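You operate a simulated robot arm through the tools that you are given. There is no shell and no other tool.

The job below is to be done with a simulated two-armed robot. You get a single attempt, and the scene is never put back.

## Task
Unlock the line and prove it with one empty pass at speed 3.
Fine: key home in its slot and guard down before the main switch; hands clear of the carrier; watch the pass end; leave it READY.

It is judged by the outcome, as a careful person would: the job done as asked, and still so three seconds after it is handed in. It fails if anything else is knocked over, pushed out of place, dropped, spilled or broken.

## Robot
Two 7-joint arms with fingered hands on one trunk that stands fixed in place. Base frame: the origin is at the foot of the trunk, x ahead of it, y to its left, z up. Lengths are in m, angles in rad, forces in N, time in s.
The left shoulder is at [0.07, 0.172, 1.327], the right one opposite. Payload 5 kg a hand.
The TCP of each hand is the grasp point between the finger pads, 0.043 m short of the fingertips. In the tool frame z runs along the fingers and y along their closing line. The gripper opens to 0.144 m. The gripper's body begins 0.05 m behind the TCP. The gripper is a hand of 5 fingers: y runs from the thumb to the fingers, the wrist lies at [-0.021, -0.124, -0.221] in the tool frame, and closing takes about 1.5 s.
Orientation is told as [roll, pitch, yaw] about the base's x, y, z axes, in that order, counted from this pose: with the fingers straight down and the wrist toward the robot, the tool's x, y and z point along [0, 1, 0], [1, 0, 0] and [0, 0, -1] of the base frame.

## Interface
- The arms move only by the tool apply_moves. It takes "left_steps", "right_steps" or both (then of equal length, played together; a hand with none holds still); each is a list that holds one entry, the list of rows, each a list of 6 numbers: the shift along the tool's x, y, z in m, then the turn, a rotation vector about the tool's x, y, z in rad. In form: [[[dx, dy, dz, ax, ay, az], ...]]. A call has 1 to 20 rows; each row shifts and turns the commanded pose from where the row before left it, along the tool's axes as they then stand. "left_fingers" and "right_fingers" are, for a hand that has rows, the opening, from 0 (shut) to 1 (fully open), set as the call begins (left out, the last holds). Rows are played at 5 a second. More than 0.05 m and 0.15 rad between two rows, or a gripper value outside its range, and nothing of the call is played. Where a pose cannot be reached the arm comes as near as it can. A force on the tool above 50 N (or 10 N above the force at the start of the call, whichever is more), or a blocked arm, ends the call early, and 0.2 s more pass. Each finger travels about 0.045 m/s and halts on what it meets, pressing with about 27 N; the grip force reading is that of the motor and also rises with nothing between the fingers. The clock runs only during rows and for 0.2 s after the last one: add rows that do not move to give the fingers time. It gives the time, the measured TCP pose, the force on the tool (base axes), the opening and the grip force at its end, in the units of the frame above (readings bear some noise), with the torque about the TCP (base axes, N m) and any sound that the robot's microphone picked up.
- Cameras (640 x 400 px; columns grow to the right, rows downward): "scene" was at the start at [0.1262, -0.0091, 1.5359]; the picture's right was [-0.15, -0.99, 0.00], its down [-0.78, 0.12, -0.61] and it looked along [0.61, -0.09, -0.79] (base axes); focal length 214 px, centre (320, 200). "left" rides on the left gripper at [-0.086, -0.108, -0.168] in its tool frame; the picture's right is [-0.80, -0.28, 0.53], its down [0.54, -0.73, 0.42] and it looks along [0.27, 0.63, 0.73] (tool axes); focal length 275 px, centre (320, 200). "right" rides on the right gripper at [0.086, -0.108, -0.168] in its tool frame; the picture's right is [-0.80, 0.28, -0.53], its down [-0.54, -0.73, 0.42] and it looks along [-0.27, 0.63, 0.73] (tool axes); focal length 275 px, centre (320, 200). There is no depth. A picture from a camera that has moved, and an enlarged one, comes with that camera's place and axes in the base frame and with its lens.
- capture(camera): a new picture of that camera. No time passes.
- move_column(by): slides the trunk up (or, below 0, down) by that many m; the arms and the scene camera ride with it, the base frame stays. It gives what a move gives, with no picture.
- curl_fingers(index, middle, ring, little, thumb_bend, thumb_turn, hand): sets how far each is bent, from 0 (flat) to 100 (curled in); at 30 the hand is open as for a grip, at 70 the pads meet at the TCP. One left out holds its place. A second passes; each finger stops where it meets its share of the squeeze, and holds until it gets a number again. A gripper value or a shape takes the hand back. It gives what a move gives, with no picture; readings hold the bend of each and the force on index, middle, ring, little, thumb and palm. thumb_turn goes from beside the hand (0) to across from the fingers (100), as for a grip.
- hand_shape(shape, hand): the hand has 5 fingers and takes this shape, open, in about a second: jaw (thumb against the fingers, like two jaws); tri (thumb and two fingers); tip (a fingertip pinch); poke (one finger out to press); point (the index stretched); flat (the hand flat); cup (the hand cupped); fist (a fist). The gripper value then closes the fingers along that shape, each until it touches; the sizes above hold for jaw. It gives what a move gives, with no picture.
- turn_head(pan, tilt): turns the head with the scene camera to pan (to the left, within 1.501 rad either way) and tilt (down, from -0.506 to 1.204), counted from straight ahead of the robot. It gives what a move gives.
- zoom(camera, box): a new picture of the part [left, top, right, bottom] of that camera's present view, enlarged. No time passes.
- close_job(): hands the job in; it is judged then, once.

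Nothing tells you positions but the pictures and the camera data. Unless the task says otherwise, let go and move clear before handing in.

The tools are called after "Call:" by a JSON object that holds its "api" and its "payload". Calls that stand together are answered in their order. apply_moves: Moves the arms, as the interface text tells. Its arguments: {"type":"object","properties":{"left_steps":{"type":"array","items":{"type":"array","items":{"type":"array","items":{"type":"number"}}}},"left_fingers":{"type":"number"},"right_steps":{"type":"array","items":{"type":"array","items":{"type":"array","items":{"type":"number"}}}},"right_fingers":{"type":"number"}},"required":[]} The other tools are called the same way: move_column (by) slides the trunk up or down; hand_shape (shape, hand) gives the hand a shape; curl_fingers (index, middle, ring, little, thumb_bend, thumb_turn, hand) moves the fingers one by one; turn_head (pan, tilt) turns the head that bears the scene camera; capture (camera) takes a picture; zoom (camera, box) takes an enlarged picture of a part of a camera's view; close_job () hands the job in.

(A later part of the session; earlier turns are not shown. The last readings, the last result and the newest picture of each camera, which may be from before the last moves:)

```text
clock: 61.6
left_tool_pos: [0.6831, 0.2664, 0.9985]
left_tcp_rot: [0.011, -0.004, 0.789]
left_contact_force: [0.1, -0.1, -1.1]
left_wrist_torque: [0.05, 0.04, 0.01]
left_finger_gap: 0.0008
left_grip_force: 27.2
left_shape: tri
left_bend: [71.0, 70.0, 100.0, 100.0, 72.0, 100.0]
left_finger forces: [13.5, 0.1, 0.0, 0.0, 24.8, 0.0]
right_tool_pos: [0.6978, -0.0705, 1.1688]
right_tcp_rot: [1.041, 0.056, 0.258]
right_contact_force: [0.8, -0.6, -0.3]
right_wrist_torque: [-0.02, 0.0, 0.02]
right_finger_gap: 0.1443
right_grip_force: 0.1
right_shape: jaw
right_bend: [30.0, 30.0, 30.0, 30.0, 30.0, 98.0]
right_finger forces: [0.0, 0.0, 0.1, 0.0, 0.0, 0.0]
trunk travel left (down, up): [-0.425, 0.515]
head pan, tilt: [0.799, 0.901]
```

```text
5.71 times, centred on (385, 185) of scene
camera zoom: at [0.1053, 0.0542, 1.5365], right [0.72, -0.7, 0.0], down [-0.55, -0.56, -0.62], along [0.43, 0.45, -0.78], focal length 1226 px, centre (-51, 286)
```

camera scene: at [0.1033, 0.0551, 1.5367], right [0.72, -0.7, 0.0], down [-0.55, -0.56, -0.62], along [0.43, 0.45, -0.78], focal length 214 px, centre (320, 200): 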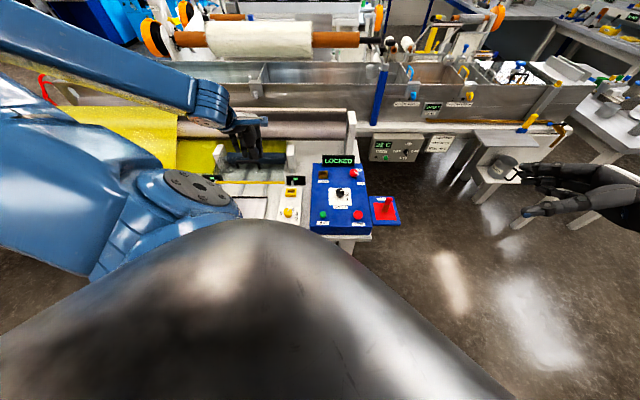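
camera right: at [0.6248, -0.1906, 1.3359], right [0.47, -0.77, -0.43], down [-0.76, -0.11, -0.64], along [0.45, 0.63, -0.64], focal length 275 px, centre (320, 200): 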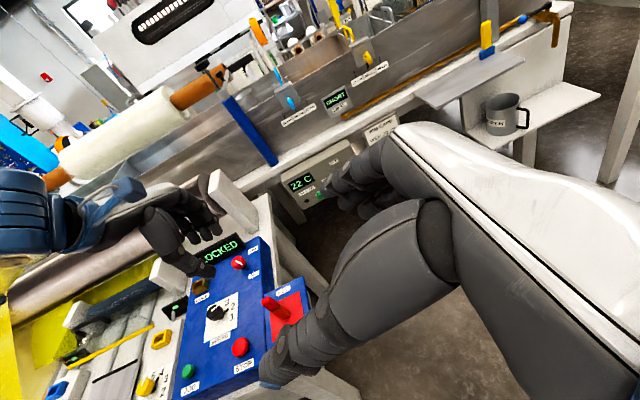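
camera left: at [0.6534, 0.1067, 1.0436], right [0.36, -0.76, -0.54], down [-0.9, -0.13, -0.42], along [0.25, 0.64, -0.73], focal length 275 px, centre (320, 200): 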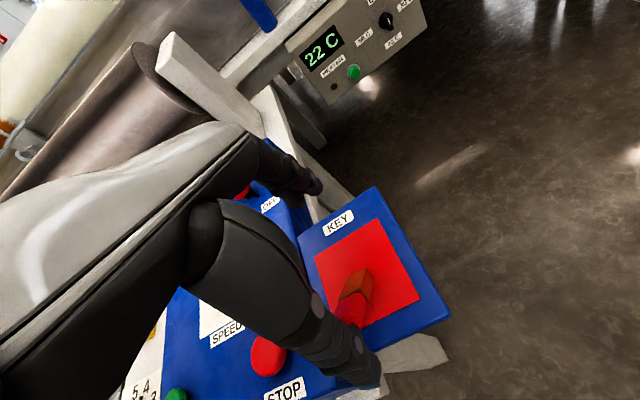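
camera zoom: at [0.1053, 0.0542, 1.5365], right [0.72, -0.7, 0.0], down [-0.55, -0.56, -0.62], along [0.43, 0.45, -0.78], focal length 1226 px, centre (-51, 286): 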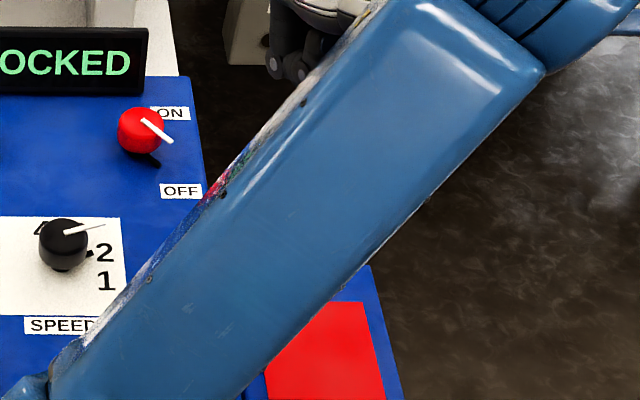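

The key is held well. I'll carry it over to the lock and turn the wrist to undo the twist.

Call:
{"api": "apply_moves", "payload": {"left_steps": [[[0.0376, 0.0247, 0, 0, 0, 0], [0.0376, 0.0247, 0, 0, 0, 0], [0.0376, 0.0247, 0, 0, 0, 0], [0.0376, 0.0247, 0, 0, 0, 0], [0.0376, 0.0247, 0, 0, 0, 0], [0.0376, 0.0247, 0, 0, 0, 0], [0.0376, 0.0247, 0, 0, 0, 0], [0, 0, 0, 0, 0, -0.13], [0, 0, 0, 0, 0, -0.13], [0, 0, 0, 0, 0, -0.13], [0, 0, 0, 0, 0, 0]]]}}

Call:
{"api": "capture", "payload": {"camera": "left"}}

Call:
{"api": "capture", "payload": {"camera": "right"}}

Call:
{"api": "zoom", "payload": {"camera": "scene", "box": [290, 140, 370, 210]}}

```text
clock: 64.0
left_tool_pos: [0.6175, 0.5762, 1.0007]
left_tcp_rot: [0.007, -0.008, 1.18]
left_contact_force: [0.5, 0.1, -0.9]
left_wrist_torque: [0.02, 0.02, 0.0]
left_finger_gap: 0.0007
left_grip_force: 26.8
left_shape: tri
left_bend: [71.0, 70.0, 100.0, 100.0, 72.0, 100.0]
left_finger forces: [13.2, 0.1, 0.0, 0.0, 24.8, 0.0]
right_tool_pos: [0.6967, -0.0689, 1.1701]
right_tcp_rot: [1.041, 0.056, 0.259]
right_contact_force: [-0.4, 0.6, -0.3]
right_wrist_torque: [0.01, -0.03, 0.01]
right_finger_gap: 0.1441
right_grip_force: 0.1
right_shape: jaw
right_bend: [30.0, 30.0, 30.0, 30.0, 30.0, 98.0]
right_finger forces: [0.0, 0.0, 0.0, 0.0, 0.0, 0.0]
trunk travel left (down, up): [-0.425, 0.515]
head pan, tilt: [0.799, 0.901]
```

```text
taken
camera left: at [0.6567, 0.4407, 1.1668], right [0.63, -0.56, -0.54], down [-0.78, -0.46, -0.42], along [-0.01, 0.69, -0.73], focal length 275 px, centre (320, 200)
```

left: 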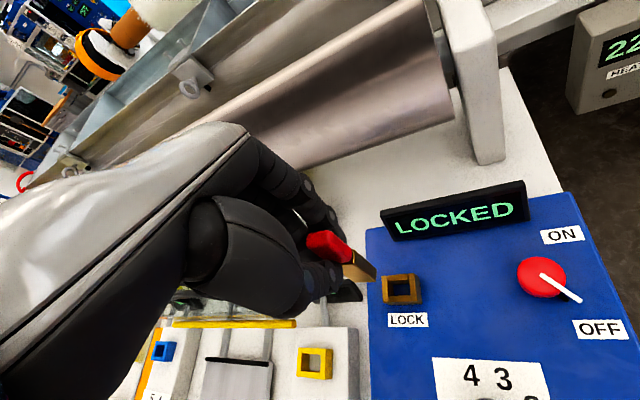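

```text
taken
camera right: at [0.6261, -0.1918, 1.335], right [0.47, -0.77, -0.43], down [-0.76, -0.11, -0.64], along [0.45, 0.63, -0.64], focal length 275 px, centre (320, 200)
```

right: 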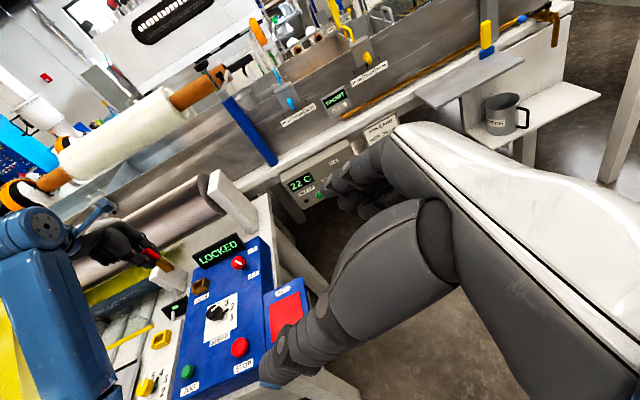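

```text
5.71 times, centred on (330, 175) of scene
camera zoom: at [0.1046, 0.0558, 1.5366], right [0.72, -0.7, 0.0], down [-0.55, -0.56, -0.62], along [0.43, 0.45, -0.78], focal length 1226 px, centre (263, 343)
```

zoom: 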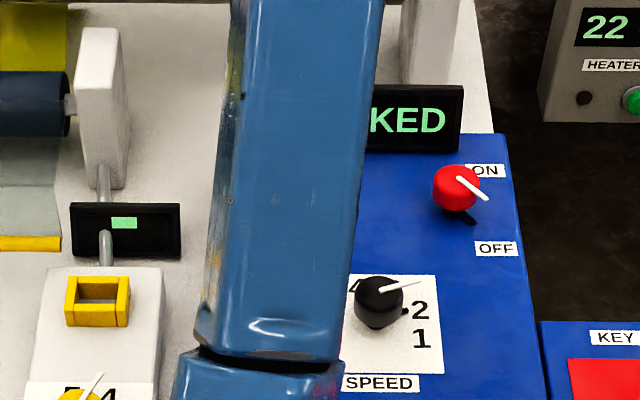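

Call:
{"api": "zoom", "payload": {"camera": "left", "box": [290, 215, 450, 335]}}

Call:
{"api": "zoom", "payload": {"camera": "right", "box": [100, 220, 260, 330]}}

```text
3.33 times, centred on (370, 275) of left
camera zoom: at [0.6567, 0.4407, 1.1668], right [0.63, -0.56, -0.54], down [-0.78, -0.46, -0.42], along [-0.01, 0.69, -0.73], focal length 918 px, centre (153, -50)
```

zoom: 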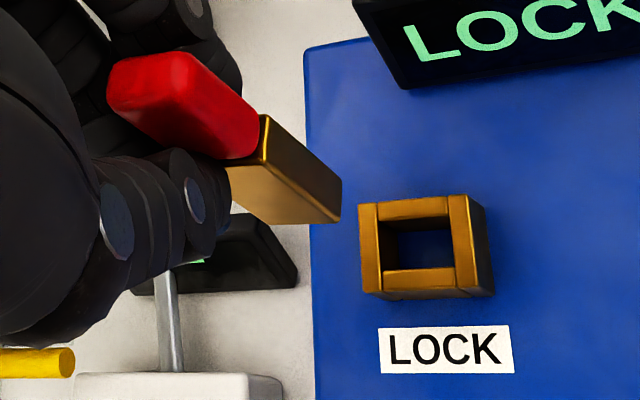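

```text
3.64 times, centred on (180, 275) of right
camera zoom: at [0.6261, -0.1918, 1.335], right [0.47, -0.77, -0.43], down [-0.76, -0.11, -0.64], along [0.45, 0.63, -0.64], focal length 1001 px, centre (829, -73)
```

zoom: 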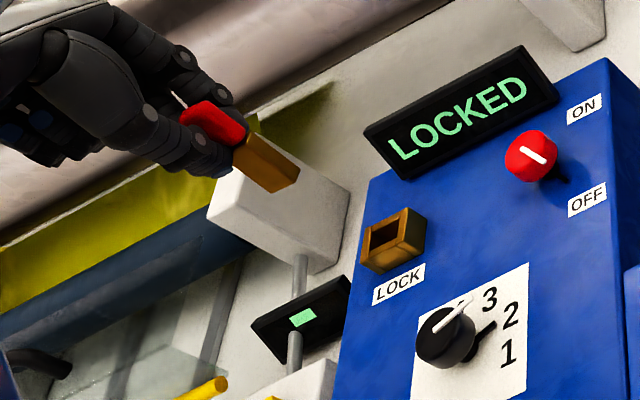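

Call:
{"api": "zoom", "payload": {"camera": "left", "box": [300, 225, 380, 285]}}

Call:
{"api": "zoom", "payload": {"camera": "right", "box": [140, 240, 220, 300]}}

Call:
{"api": "zoom", "payload": {"camera": "left", "box": [360, 250, 440, 310]}}

```text
6.67 times, centred on (340, 255) of left
camera zoom: at [0.6567, 0.4407, 1.1668], right [0.63, -0.56, -0.54], down [-0.78, -0.46, -0.42], along [-0.01, 0.69, -0.73], focal length 1835 px, centre (187, -167)
```

zoom: 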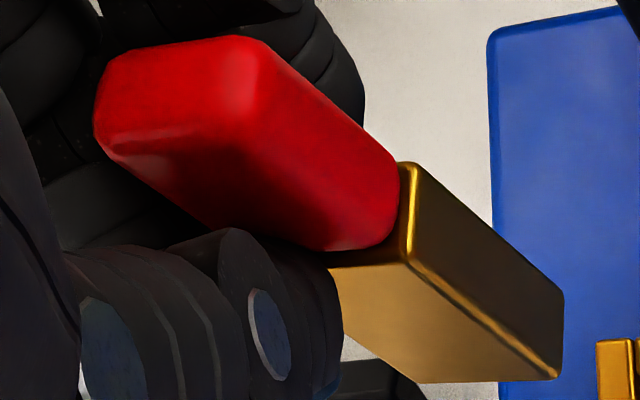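

```text
6.67 times, centred on (180, 270) of right
camera zoom: at [0.6261, -0.1918, 1.335], right [0.47, -0.77, -0.43], down [-0.76, -0.11, -0.64], along [0.45, 0.63, -0.64], focal length 1835 px, centre (1253, -267)
```

zoom: 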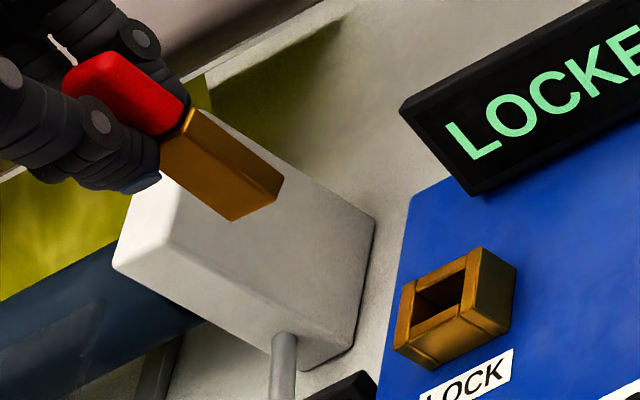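

```text
6.67 times, centred on (400, 280) of left
camera zoom: at [0.6567, 0.4407, 1.1668], right [0.63, -0.56, -0.54], down [-0.78, -0.46, -0.42], along [-0.01, 0.69, -0.73], focal length 1835 px, centre (-213, -333)
```

zoom: 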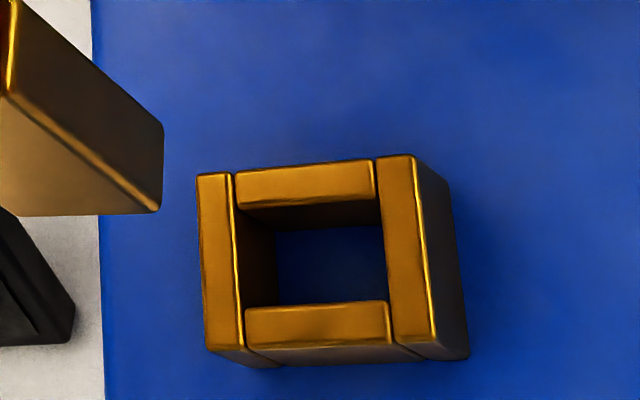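

The slot opening (about 28 × 19 mm) gives the key (22 × 13 mm) roughly 3 mm of play. I'll correct a small offset and yaw, then lower to just above the slot and measure again.

Call:
{"api": "apply_moves", "payload": {"left_steps": [[[-0.0045, 0.0035, 0, 0, 0, -0.08], [0, 0, 0.03, 0, 0, 0], [0, 0, 0.03, 0, 0, 0], [0, 0, 0.015, 0, 0, 0], [0, 0, 0, 0, 0, 0]]]}}

Call:
{"api": "zoom", "payload": {"camera": "left", "box": [290, 215, 410, 305]}}

Call:
{"api": "zoom", "payload": {"camera": "right", "box": [150, 250, 230, 310]}}

```text
clock: 65.2
left_tool_pos: [0.625, 0.5783, 0.9247]
left_tcp_rot: [0.005, -0.008, 1.258]
left_contact_force: [-0.3, 0.1, -0.2]
left_wrist_torque: [0.0, 0.01, 0.01]
left_finger_gap: 0.0008
left_grip_force: 27.0
left_shape: tri
left_bend: [71.0, 70.0, 100.0, 100.0, 72.0, 100.0]
left_finger forces: [13.3, 0.1, 0.0, 0.0, 24.9, 0.0]
right_tool_pos: [0.6965, -0.0688, 1.1698]
right_tcp_rot: [1.041, 0.055, 0.256]
right_contact_force: [-0.3, 0.5, -0.6]
right_wrist_torque: [-0.01, 0.05, 0.01]
right_finger_gap: 0.1438
right_grip_force: 0.1
right_shape: jaw
right_bend: [30.0, 30.0, 30.0, 30.0, 30.0, 98.0]
right_finger forces: [0.1, 0.0, 0.0, 0.0, 0.1, 0.1]
trunk travel left (down, up): [-0.425, 0.515]
head pan, tilt: [0.799, 0.901]
```

```text
4.44 times, centred on (350, 260) of left
camera zoom: at [0.6723, 0.4466, 1.0915], right [0.67, -0.51, -0.54], down [-0.74, -0.52, -0.42], along [-0.06, 0.68, -0.73], focal length 1224 px, centre (187, -67)
```

zoom: 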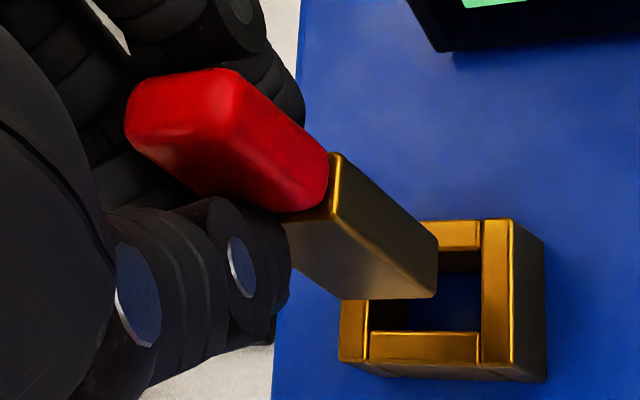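

```text
6.67 times, centred on (190, 280) of right
camera zoom: at [0.6259, -0.1917, 1.3351], right [0.47, -0.77, -0.43], down [-0.76, -0.11, -0.64], along [0.45, 0.63, -0.64], focal length 1835 px, centre (1187, -333)
```

zoom: 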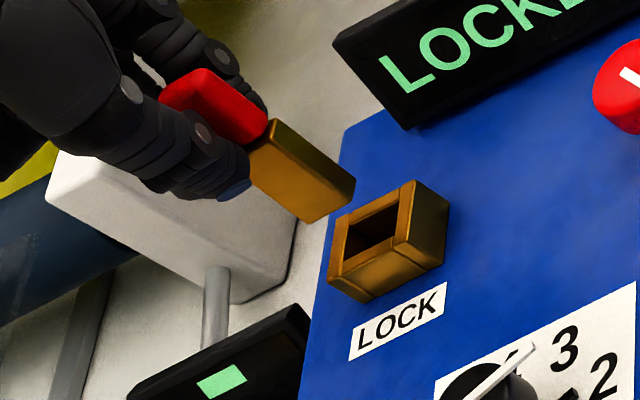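

The key is centred over the slot but leans about 7° in the grip. I'll tilt the wrist to make it plumb and check again.

Call:
{"api": "apply_moves", "payload": {"left_steps": [[[0.0005, -0.006, -0.005, -0.065, -0.005, 0], [0.0005, -0.006, 0, -0.065, -0.005, 0], [0, 0, 0, 0, 0, 0]]]}}

Call:
{"api": "zoom", "payload": {"camera": "left", "box": [290, 215, 410, 305]}}

Call:
{"api": "zoom", "payload": {"camera": "right", "box": [150, 250, 230, 310]}}

```text
clock: 66.0
left_tool_pos: [0.619, 0.5672, 0.9284]
left_tcp_rot: [-0.002, -0.138, 1.258]
left_contact_force: [-0.4, 0.4, -0.3]
left_wrist_torque: [-0.01, 0.02, 0.0]
left_finger_gap: 0.0006
left_grip_force: 26.9
left_shape: tri
left_bend: [71.0, 70.0, 100.0, 100.0, 72.0, 100.0]
left_finger forces: [13.4, 0.0, 0.0, 0.1, 24.8, 0.0]
right_tool_pos: [0.6983, -0.0685, 1.1696]
right_tcp_rot: [1.04, 0.055, 0.257]
right_contact_force: [0.2, 1.0, 0.0]
right_wrist_torque: [0.0, -0.04, 0.03]
right_finger_gap: 0.1438
right_grip_force: 0.0
right_shape: jaw
right_bend: [30.0, 30.0, 30.0, 30.0, 30.0, 98.0]
right_finger forces: [0.0, 0.0, 0.0, 0.0, 0.0, 0.0]
trunk travel left (down, up): [-0.425, 0.515]
head pan, tilt: [0.799, 0.901]
```

```text
4.44 times, centred on (350, 260) of left
camera zoom: at [0.66, 0.4164, 1.0811], right [0.69, -0.44, -0.57], down [-0.72, -0.46, -0.52], along [-0.03, 0.77, -0.64], focal length 1224 px, centre (187, -67)
```

zoom: 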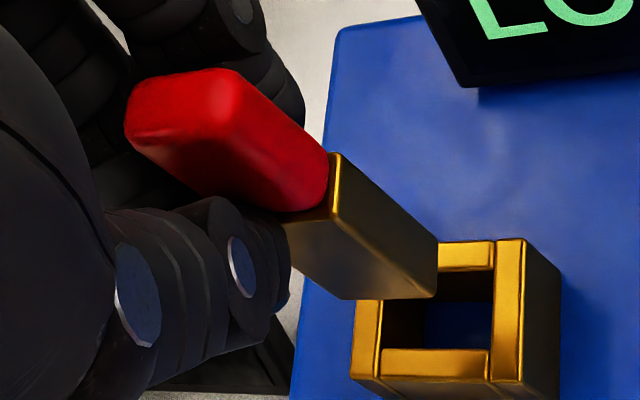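

```text
6.67 times, centred on (190, 280) of right
camera zoom: at [0.6265, -0.1915, 1.3348], right [0.47, -0.77, -0.43], down [-0.76, -0.11, -0.64], along [0.45, 0.63, -0.64], focal length 1835 px, centre (1187, -333)
```

zoom: 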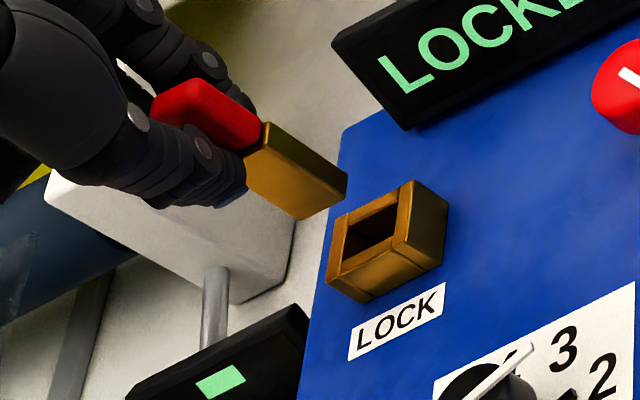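

Call:
{"api": "apply_moves", "payload": {"left_steps": [[[-0.0005, -0.0035, 0.0119, 0, 0, 0], [0, 0, 0, 0, 0, 0]]]}}

Call:
{"api": "zoom", "payload": {"camera": "left", "box": [310, 225, 400, 305]}}

Call:
{"api": "zoom", "payload": {"camera": "right", "box": [160, 260, 220, 305]}}

```text
clock: 66.6
left_tool_pos: [0.6202, 0.5649, 0.9175]
left_tcp_rot: [-0.004, -0.136, 1.257]
left_contact_force: [0.2, 0.3, -0.3]
left_wrist_torque: [-0.02, 0.03, -0.02]
left_finger_gap: 0.0005
left_grip_force: 27.0
left_shape: tri
left_bend: [71.0, 70.0, 100.0, 100.0, 72.0, 100.0]
left_finger forces: [13.3, 0.0, 0.0, 0.1, 24.9, 0.0]
right_tool_pos: [0.6968, -0.0686, 1.169]
right_tcp_rot: [1.041, 0.057, 0.258]
right_contact_force: [0.6, -0.5, -0.8]
right_wrist_torque: [-0.02, 0.04, 0.01]
right_finger_gap: 0.1439
right_grip_force: 0.0
right_shape: jaw
right_bend: [30.0, 30.0, 30.0, 30.0, 30.0, 98.0]
right_finger forces: [0.0, 0.0, 0.0, 0.0, 0.0, 0.0]
trunk travel left (down, up): [-0.425, 0.515]
head pan, tilt: [0.799, 0.901]
```

```text
5.00 times, centred on (355, 265) of left
camera zoom: at [0.6596, 0.4144, 1.069], right [0.69, -0.44, -0.56], down [-0.72, -0.46, -0.52], along [-0.03, 0.77, -0.64], focal length 1376 px, centre (145, -125)
```

zoom: 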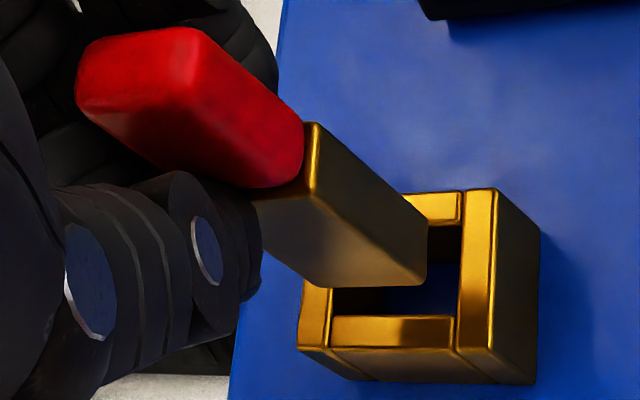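

```text
8.89 times, centred on (190, 282) of right
camera zoom: at [0.6262, -0.1917, 1.335], right [0.47, -0.77, -0.43], down [-0.76, -0.11, -0.64], along [0.45, 0.63, -0.64], focal length 2447 px, centre (1476, -533)
```

zoom: 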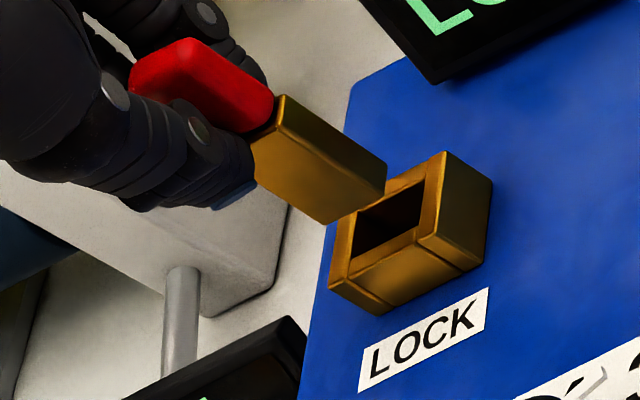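

Call:
{"api": "apply_moves", "payload": {"left_steps": [[[0.0015, -0.0001, 0.0099, 0, 0, 0], [0, 0, 0, 0, 0, 0]]]}}

Call:
{"api": "zoom", "payload": {"camera": "left", "box": [310, 225, 400, 305]}}

Call:
{"api": "zoom", "payload": {"camera": "right", "box": [160, 260, 220, 305]}}

```text
clock: 67.2
left_tool_pos: [0.6188, 0.5675, 0.9087]
left_tcp_rot: [-0.004, -0.136, 1.259]
left_contact_force: [-0.2, 0.2, -0.9]
left_wrist_torque: [0.01, 0.01, -0.01]
left_finger_gap: 0.0006
left_grip_force: 27.0
left_shape: tri
left_bend: [71.0, 70.0, 100.0, 100.0, 72.0, 100.0]
left_finger forces: [13.2, 0.0, 0.0, 0.1, 25.0, 0.0]
right_tool_pos: [0.6963, -0.0696, 1.1701]
right_tcp_rot: [1.041, 0.055, 0.259]
right_contact_force: [-0.3, 0.5, 0.8]
right_wrist_torque: [0.0, 0.0, 0.01]
right_finger_gap: 0.1439
right_grip_force: 0.1
right_shape: jaw
right_bend: [30.0, 30.0, 30.0, 30.0, 30.0, 98.0]
right_finger forces: [0.0, 0.0, 0.0, 0.0, 0.0, 0.0]
trunk travel left (down, up): [-0.425, 0.515]
head pan, tilt: [0.799, 0.901]
```

```text
5.00 times, centred on (355, 265) of left
camera zoom: at [0.6583, 0.4159, 1.0595], right [0.7, -0.44, -0.56], down [-0.72, -0.46, -0.52], along [-0.03, 0.77, -0.64], focal length 1376 px, centre (145, -125)
```

zoom: 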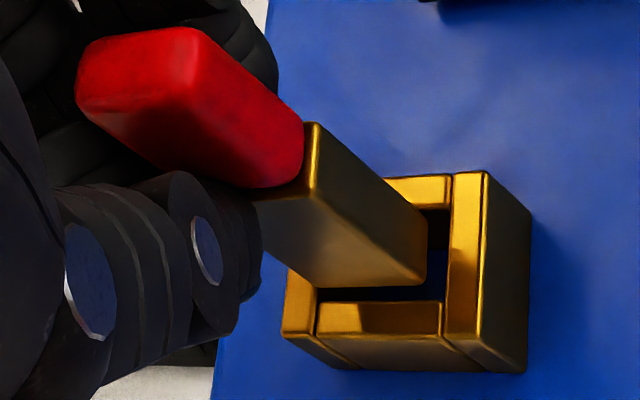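

```text
8.89 times, centred on (190, 282) of right
camera zoom: at [0.6261, -0.1919, 1.335], right [0.47, -0.77, -0.43], down [-0.76, -0.11, -0.64], along [0.45, 0.63, -0.64], focal length 2447 px, centre (1476, -533)
```

zoom: 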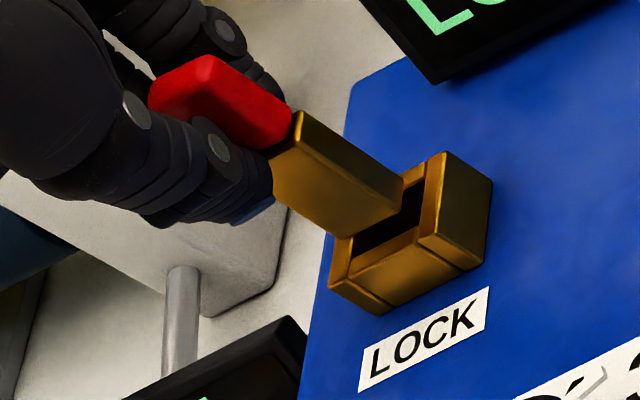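

Call:
{"api": "apply_moves", "payload": {"left_steps": [[[0, -0.0017, 0.0059, 0, 0, 0], [0, 0, 0, 0, 0, 0]]]}}

Call:
{"api": "zoom", "payload": {"camera": "left", "box": [310, 225, 400, 305]}}

Call:
{"api": "zoom", "payload": {"camera": "right", "box": [160, 260, 220, 305]}}

```text
clock: 67.8
left_tool_pos: [0.6178, 0.5652, 0.9008]
left_tcp_rot: [-0.003, -0.136, 1.257]
left_contact_force: [0.7, 0.1, -0.7]
left_wrist_torque: [0.01, 0.01, -0.01]
left_finger_gap: 0.0007
left_grip_force: 26.8
left_shape: tri
left_bend: [71.0, 70.0, 100.0, 100.0, 72.0, 100.0]
left_finger forces: [13.2, 0.1, 0.1, 0.0, 25.0, 0.0]
right_tool_pos: [0.697, -0.0695, 1.1708]
right_tcp_rot: [1.039, 0.057, 0.258]
right_contact_force: [0.2, 0.9, -0.2]
right_wrist_torque: [-0.04, 0.02, -0.02]
right_finger_gap: 0.1438
right_grip_force: 0.0
right_shape: jaw
right_bend: [30.0, 30.0, 30.0, 30.0, 30.0, 98.0]
right_finger forces: [0.0, 0.1, 0.1, 0.0, 0.0, 0.0]
trunk travel left (down, up): [-0.425, 0.515]
head pan, tilt: [0.799, 0.901]
```

```text
5.00 times, centred on (355, 265) of left
camera zoom: at [0.6584, 0.4148, 1.0529], right [0.69, -0.45, -0.56], down [-0.72, -0.46, -0.52], along [-0.03, 0.77, -0.64], focal length 1376 px, centre (145, -125)
```

zoom: 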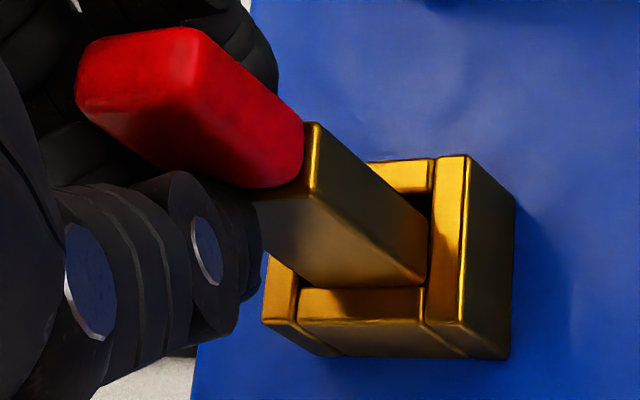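

```text
8.89 times, centred on (190, 282) of right
camera zoom: at [0.6261, -0.1918, 1.335], right [0.47, -0.77, -0.43], down [-0.76, -0.11, -0.64], along [0.45, 0.63, -0.64], focal length 2447 px, centre (1476, -533)
```

zoom: 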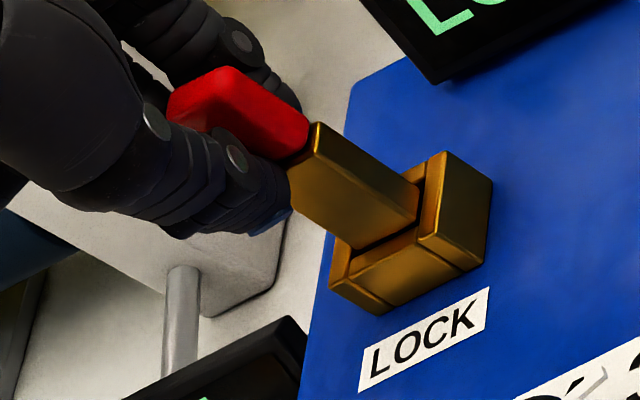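

Call:
{"api": "apply_moves", "payload": {"left_steps": [[[0.0011, 0.0011, 0, 0, 0, 0], [0, -0.0007, 0.005, 0, 0, 0], [0, 0, 0, 0, 0, 0]]]}}

Call:
{"api": "zoom", "payload": {"camera": "left", "box": [310, 225, 400, 305]}}

Call:
{"api": "zoom", "payload": {"camera": "right", "box": [160, 260, 220, 305]}}

```text
clock: 68.6
left_tool_pos: [0.6156, 0.5678, 0.8994]
left_tcp_rot: [-0.004, -0.138, 1.259]
left_contact_force: [-1.0, 2.7, 12.0]
left_wrist_torque: [0.11, -0.05, 0.04]
left_finger_gap: 0.0014
left_grip_force: 26.9
left_shape: tri
left_bend: [71.0, 70.0, 100.0, 100.0, 73.0, 100.0]
left_finger forces: [15.8, 0.1, 0.1, 0.0, 27.7, 0.0]
right_tool_pos: [0.6967, -0.0694, 1.1702]
right_tcp_rot: [1.039, 0.055, 0.258]
right_contact_force: [-0.4, -0.7, 0.6]
right_wrist_torque: [-0.01, 0.01, 0.0]
right_finger_gap: 0.1439
right_grip_force: 0.0
right_shape: jaw
right_bend: [30.0, 30.0, 30.0, 30.0, 30.0, 98.0]
right_finger forces: [0.0, 0.1, 0.1, 0.1, 0.0, 0.0]
trunk travel left (down, up): [-0.425, 0.515]
head pan, tilt: [0.799, 0.901]
```

```text
5.00 times, centred on (355, 265) of left
camera zoom: at [0.6567, 0.4168, 1.0501], right [0.7, -0.44, -0.56], down [-0.72, -0.46, -0.52], along [-0.03, 0.77, -0.64], focal length 1376 px, centre (145, -125)
```

zoom: 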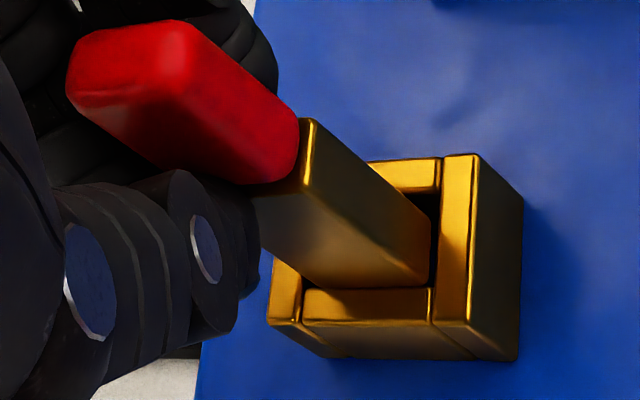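

```text
8.89 times, centred on (190, 282) of right
camera zoom: at [0.6253, -0.1921, 1.3355], right [0.47, -0.77, -0.43], down [-0.76, -0.11, -0.64], along [0.45, 0.63, -0.63], focal length 2447 px, centre (1476, -533)
```

zoom: 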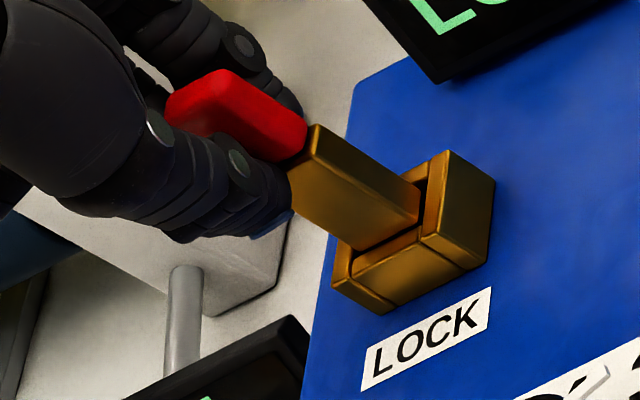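

The key's front edge is touching the slot's front wall at 12 N. I'll lift slightly, shift it 3 mm back and try again.

Call:
{"api": "apply_moves", "payload": {"left_steps": [[[0, 0.0006, -0.005, 0, 0, 0], [0.0013, 0.0027, 0, 0, 0, 0], [0, 0, 0, 0, 0, 0]]]}}

Call:
{"api": "zoom", "payload": {"camera": "left", "box": [310, 225, 400, 305]}}

Call:
{"api": "zoom", "payload": {"camera": "right", "box": [160, 260, 220, 305]}}

```text
clock: 69.4
left_tool_pos: [0.6169, 0.5695, 0.9019]
left_tcp_rot: [-0.005, -0.137, 1.256]
left_contact_force: [-0.3, 0.6, 0.0]
left_wrist_torque: [-0.04, 0.01, 0.01]
left_finger_gap: 0.0012
left_grip_force: 26.8
left_shape: tri
left_bend: [71.0, 70.0, 100.0, 100.0, 73.0, 100.0]
left_finger forces: [14.1, 0.0, 0.1, 0.0, 26.4, 0.1]
right_tool_pos: [0.6965, -0.0696, 1.1704]
right_tcp_rot: [1.042, 0.056, 0.257]
right_contact_force: [-0.1, 0.0, -0.2]
right_wrist_torque: [-0.01, -0.01, -0.04]
right_finger_gap: 0.1441
right_grip_force: 0.0
right_shape: jaw
right_bend: [30.0, 30.0, 30.0, 30.0, 30.0, 98.0]
right_finger forces: [0.0, 0.0, 0.0, 0.0, 0.1, 0.0]
trunk travel left (down, up): [-0.425, 0.515]
head pan, tilt: [0.799, 0.901]
```

```text
5.00 times, centred on (355, 265) of left
camera zoom: at [0.6574, 0.4189, 1.0536], right [0.69, -0.45, -0.56], down [-0.72, -0.46, -0.52], along [-0.03, 0.77, -0.64], focal length 1376 px, centre (145, -125)
```

zoom: 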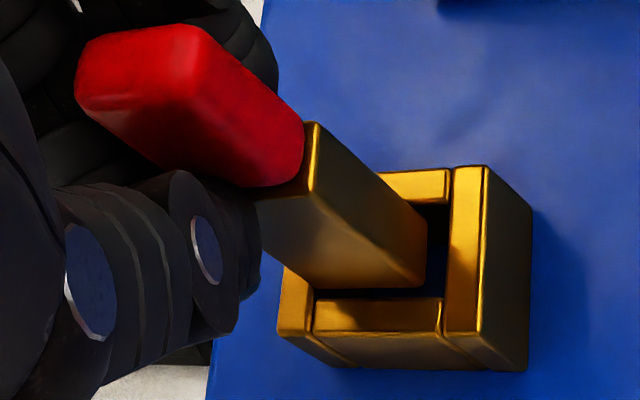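

```text
8.89 times, centred on (190, 282) of right
camera zoom: at [0.626, -0.192, 1.335], right [0.47, -0.77, -0.43], down [-0.76, -0.11, -0.64], along [0.45, 0.63, -0.64], focal length 2447 px, centre (1476, -533)
```

zoom: 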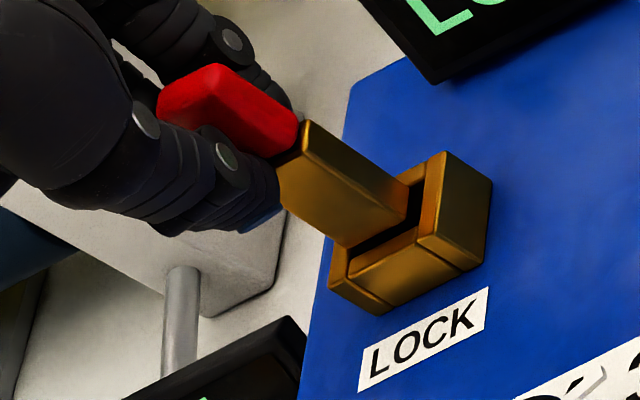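

Call:
{"api": "apply_moves", "payload": {"left_steps": [[[0.0, 0.0008, 0, 0, 0, 0], [0, -0.0008, 0.006, 0, 0, 0], [0, 0, 0, 0, 0, 0]]]}}

Call:
{"api": "zoom", "payload": {"camera": "left", "box": [310, 225, 400, 305]}}

Call:
{"api": "zoom", "payload": {"camera": "right", "box": [160, 260, 220, 305]}}

```text
clock: 70.2
left_tool_pos: [0.6181, 0.5717, 0.8961]
left_tcp_rot: [-0.004, -0.138, 1.258]
left_contact_force: [-0.2, -0.1, -1.6]
left_wrist_torque: [0.0, -0.02, -0.03]
left_finger_gap: 0.0009
left_grip_force: 27.0
left_shape: tri
left_bend: [71.0, 70.0, 100.0, 100.0, 73.0, 100.0]
left_finger forces: [14.1, 0.0, 0.0, 0.1, 26.4, 0.1]
right_tool_pos: [0.6968, -0.0693, 1.17]
right_tcp_rot: [1.038, 0.056, 0.258]
right_contact_force: [1.1, -0.6, 0.5]
right_wrist_torque: [-0.03, 0.0, 0.0]
right_finger_gap: 0.1441
right_grip_force: 0.0
right_shape: jaw
right_bend: [30.0, 30.0, 30.0, 30.0, 30.0, 98.0]
right_finger forces: [0.1, 0.0, 0.0, 0.0, 0.0, 0.1]
trunk travel left (down, up): [-0.425, 0.515]
head pan, tilt: [0.799, 0.901]
```

```text
5.00 times, centred on (355, 265) of left
camera zoom: at [0.6579, 0.4205, 1.0478], right [0.7, -0.44, -0.57], down [-0.72, -0.46, -0.52], along [-0.03, 0.77, -0.64], focal length 1376 px, centre (145, -125)
```

zoom: 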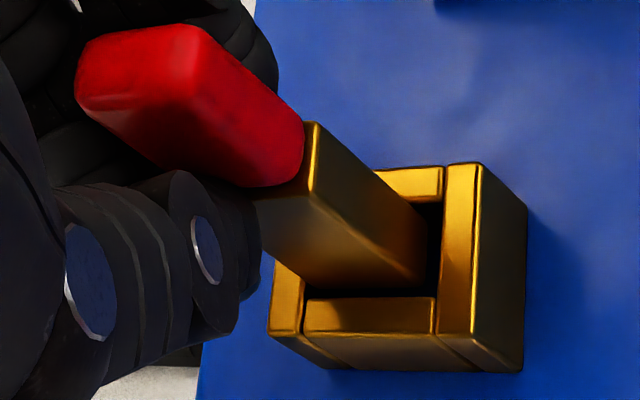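

```text
8.89 times, centred on (190, 282) of right
camera zoom: at [0.6261, -0.1918, 1.335], right [0.47, -0.77, -0.43], down [-0.76, -0.11, -0.64], along [0.45, 0.63, -0.64], focal length 2447 px, centre (1476, -533)
```

zoom: 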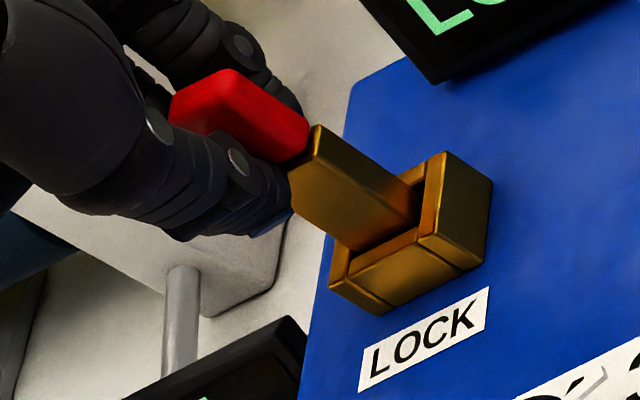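

The key has entered the slot with no contact force. I'll lower it further in small steps.

Call:
{"api": "apply_moves", "payload": {"left_steps": [[[0, -0.0007, 0.005, 0, 0, 0], [0, -0.0007, 0.005, 0, 0, 0], [0, 0, 0, 0, 0, 0]]]}}

Call:
{"api": "zoom", "payload": {"camera": "left", "box": [310, 225, 400, 305]}}

Call:
{"api": "zoom", "payload": {"camera": "right", "box": [160, 260, 220, 305]}}

```text
clock: 71.0
left_tool_pos: [0.6156, 0.5789, 0.8914]
left_tcp_rot: [0.002, -0.151, 1.262]
left_contact_force: [0.2, -2.6, 0.2]
left_wrist_torque: [-0.16, -0.03, 0.0]
left_finger_gap: 0.0009
left_grip_force: 26.8
left_shape: tri
left_bend: [71.0, 70.0, 100.0, 100.0, 73.0, 100.0]
left_finger forces: [14.1, 0.1, 0.0, 0.0, 27.6, 0.0]
right_tool_pos: [0.6971, -0.0691, 1.1694]
right_tcp_rot: [1.04, 0.057, 0.255]
right_contact_force: [0.7, 1.0, 0.6]
right_wrist_torque: [0.0, -0.04, -0.02]
right_finger_gap: 0.1437
right_grip_force: 0.0
right_shape: jaw
right_bend: [30.0, 30.0, 30.0, 30.0, 30.0, 98.0]
right_finger forces: [0.0, 0.0, 0.1, 0.0, 0.1, 0.0]
trunk travel left (down, up): [-0.425, 0.515]
head pan, tilt: [0.799, 0.901]
```

```text
5.00 times, centred on (355, 265) of left
camera zoom: at [0.6568, 0.4263, 1.0401], right [0.7, -0.43, -0.57], down [-0.72, -0.46, -0.53], along [-0.03, 0.78, -0.63], focal length 1376 px, centre (145, -125)
```

zoom: 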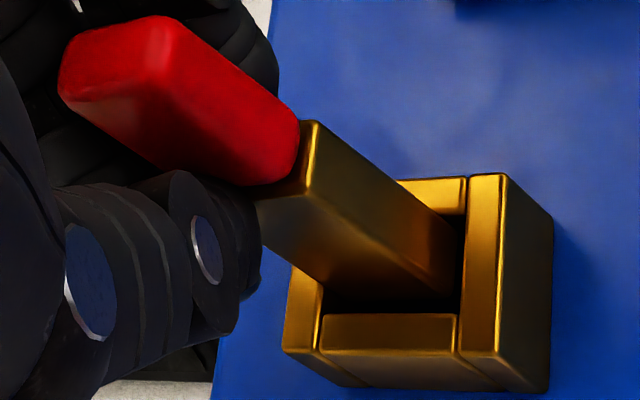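

```text
8.89 times, centred on (190, 282) of right
camera zoom: at [0.6262, -0.1923, 1.3349], right [0.47, -0.77, -0.43], down [-0.76, -0.11, -0.64], along [0.45, 0.63, -0.64], focal length 2447 px, centre (1476, -533)
```

zoom: 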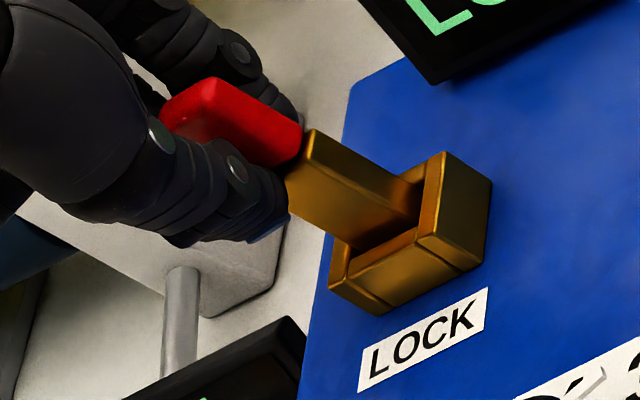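

Call:
{"api": "apply_moves", "payload": {"left_steps": [[[0, 0, 0, 0, 0, 0], [0, 0, 0, 0, 0, 0]]]}}

Call:
{"api": "capture", "payload": {"camera": "scene"}}

Call:
{"api": "capture", "payload": {"camera": "left"}}

Call:
{"api": "capture", "payload": {"camera": "right"}}

```text
clock: 71.6
left_tool_pos: [0.6167, 0.5795, 0.8913]
left_tcp_rot: [0.001, -0.151, 1.263]
left_contact_force: [-0.6, -2.2, -1.2]
left_wrist_torque: [-0.18, -0.03, -0.02]
left_finger_gap: 0.0012
left_grip_force: 27.4
left_shape: tri
left_bend: [71.0, 70.0, 100.0, 100.0, 73.0, 100.0]
left_finger forces: [13.7, 0.1, 0.0, 0.0, 27.3, 0.1]
right_tool_pos: [0.6977, -0.0698, 1.1708]
right_tcp_rot: [1.04, 0.055, 0.258]
right_contact_force: [-0.3, -0.7, -0.2]
right_wrist_torque: [0.01, 0.01, -0.01]
right_finger_gap: 0.1437
right_grip_force: 0.0
right_shape: jaw
right_bend: [30.0, 30.0, 30.0, 30.0, 30.0, 98.0]
right_finger forces: [0.0, 0.0, 0.1, 0.1, 0.0, 0.0]
trunk travel left (down, up): [-0.425, 0.515]
head pan, tilt: [0.799, 0.901]
```

```text
taken
camera scene: at [0.1048, 0.0556, 1.5366], right [0.72, -0.7, 0.0], down [-0.55, -0.56, -0.62], along [0.43, 0.45, -0.78], focal length 214 px, centre (320, 200)
```

scene: 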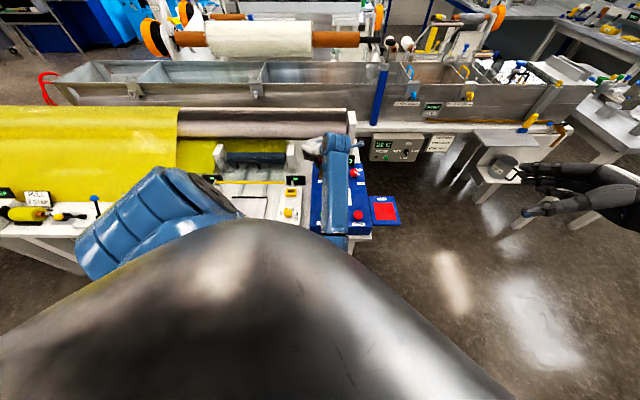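

```text
taken
camera left: at [0.657, 0.4266, 1.0406], right [0.7, -0.43, -0.57], down [-0.72, -0.46, -0.53], along [-0.03, 0.78, -0.63], focal length 275 px, centre (320, 200)
```

left: 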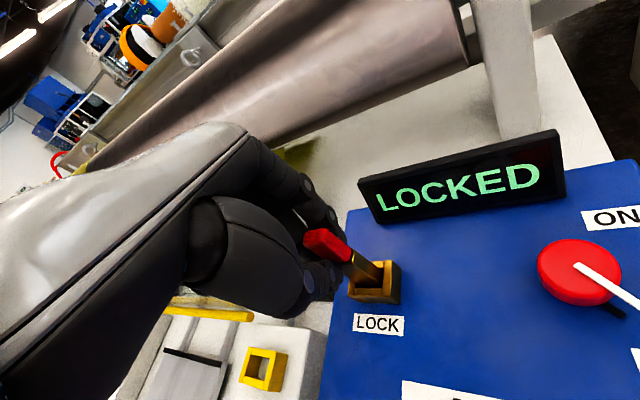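

```text
taken
camera right: at [0.6262, -0.1921, 1.3349], right [0.47, -0.77, -0.43], down [-0.76, -0.11, -0.64], along [0.45, 0.63, -0.64], focal length 275 px, centre (320, 200)
```

right: 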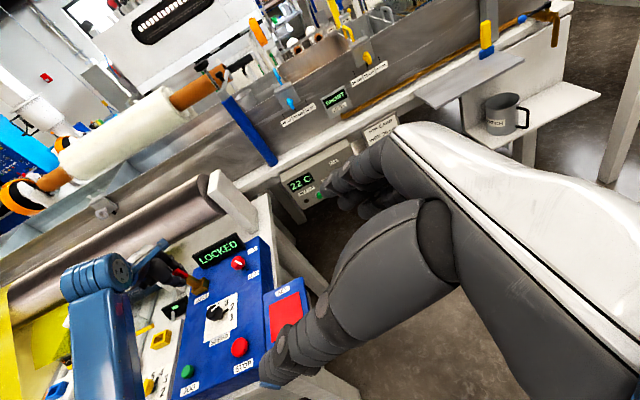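

The hand was pushed about 7 mm sideways with little force at the tool, so some part of the arm may be touching the bench. I'll inspect the forearm area.

Call:
{"api": "zoom", "payload": {"camera": "scene", "box": [240, 120, 400, 260]}}

Call:
{"api": "zoom", "payload": {"camera": "right", "box": [40, 220, 260, 400]}}

```text
2.86 times, centred on (320, 190) of scene
camera zoom: at [0.1048, 0.0556, 1.5366], right [0.72, -0.7, 0.0], down [-0.55, -0.56, -0.62], along [0.43, 0.45, -0.78], focal length 613 px, centre (320, 229)
```

zoom: 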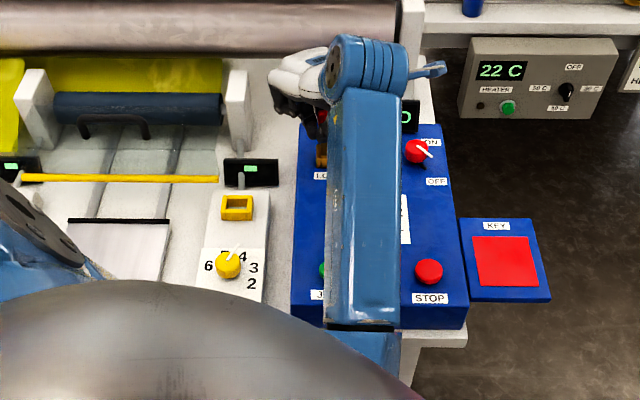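

```text
2.22 times, centred on (150, 310) of right
camera zoom: at [0.6262, -0.1921, 1.3349], right [0.47, -0.77, -0.43], down [-0.76, -0.11, -0.64], along [0.45, 0.63, -0.64], focal length 612 px, centre (698, -44)
```

zoom: 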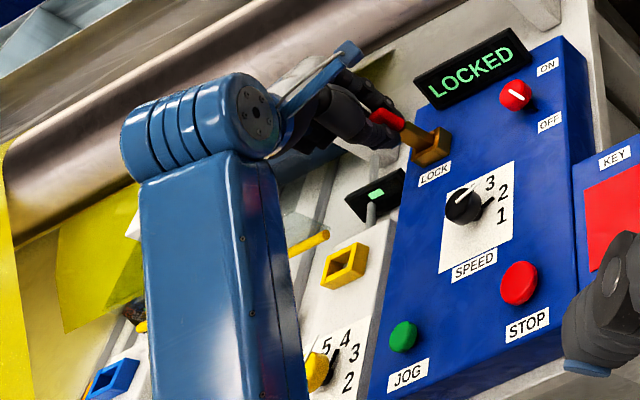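

The forearm's elbow end hangs very low (about z 0.9) over the panel's front edge, so it is probably touching there. I'll lift the key out again, raise the trunk to lift the elbow, and come down afresh.

Call:
{"api": "apply_moves", "payload": {"left_steps": [[[0, 0.0013, -0.01, 0, 0, 0], [0, 0.0026, -0.02, 0, 0, 0], [0, 0.005, -0.038, 0, 0, 0], [0, 0, 0, 0, 0, 0]]]}}

Call:
{"api": "move_column", "payload": {"by": 0.25}}

Call:
{"api": "capture", "payload": {"camera": "left"}}

Call:
{"api": "capture", "payload": {"camera": "scene"}}

```text
clock: 72.6
left_tool_pos: [0.6161, 0.5738, 0.9559]
left_tcp_rot: [-0.003, -0.141, 1.261]
left_contact_force: [0.7, -0.5, -0.7]
left_wrist_torque: [0.02, -0.01, -0.02]
left_finger_gap: 0.0011
left_grip_force: 26.8
left_shape: tri
left_bend: [71.0, 70.0, 100.0, 100.0, 73.0, 100.0]
left_finger forces: [14.3, 0.0, 0.1, 0.1, 26.6, 0.0]
right_tool_pos: [0.6986, -0.0695, 1.1705]
right_tcp_rot: [1.041, 0.055, 0.256]
right_contact_force: [-0.1, -0.1, 0.0]
right_wrist_torque: [-0.01, -0.01, 0.05]
right_finger_gap: 0.144
right_grip_force: 0.0
right_shape: jaw
right_bend: [30.0, 30.0, 30.0, 30.0, 30.0, 98.0]
right_finger forces: [0.1, 0.0, 0.0, 0.0, 0.0, 0.0]
trunk travel left (down, up): [-0.425, 0.515]
head pan, tilt: [0.799, 0.901]
```

```text
clock: 75.2
left_tool_pos: [0.6158, 0.5739, 1.2059]
left_tcp_rot: [-0.001, -0.141, 1.259]
left_contact_force: [-0.7, -0.6, -0.8]
left_wrist_torque: [0.04, 0.04, 0.01]
left_finger_gap: 0.0011
left_grip_force: 26.9
left_shape: tri
left_bend: [71.0, 70.0, 100.0, 100.0, 73.0, 100.0]
left_finger forces: [14.1, 0.0, 0.1, 0.1, 26.5, 0.1]
right_tool_pos: [0.6969, -0.0698, 1.4187]
right_tcp_rot: [1.04, 0.055, 0.258]
right_contact_force: [0.8, -0.3, 0.1]
right_wrist_torque: [-0.02, 0.01, -0.01]
right_finger_gap: 0.1439
right_grip_force: 0.1
right_shape: jaw
right_bend: [30.0, 30.0, 30.0, 30.0, 30.0, 98.0]
right_finger forces: [0.0, 0.1, 0.0, 0.1, 0.0, 0.0]
trunk travel left (down, up): [-0.675, 0.265]
head pan, tilt: [0.799, 0.901]
```

```text
taken
camera left: at [0.657, 0.4221, 1.3568], right [0.7, -0.44, -0.57], down [-0.72, -0.46, -0.52], along [-0.03, 0.77, -0.64], focal length 275 px, centre (320, 200)
```

left: 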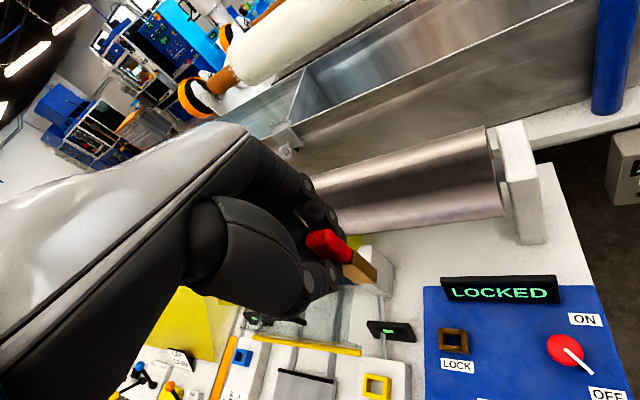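

```text
taken
camera scene: at [0.105, 0.0557, 1.7865], right [0.72, -0.7, 0.0], down [-0.55, -0.56, -0.62], along [0.43, 0.45, -0.78], focal length 214 px, centre (320, 200)
```

scene: 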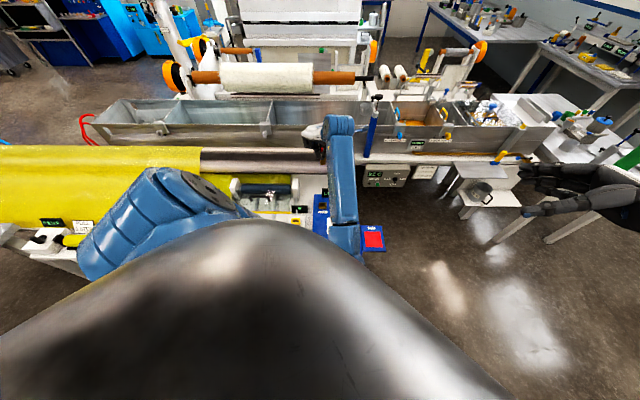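

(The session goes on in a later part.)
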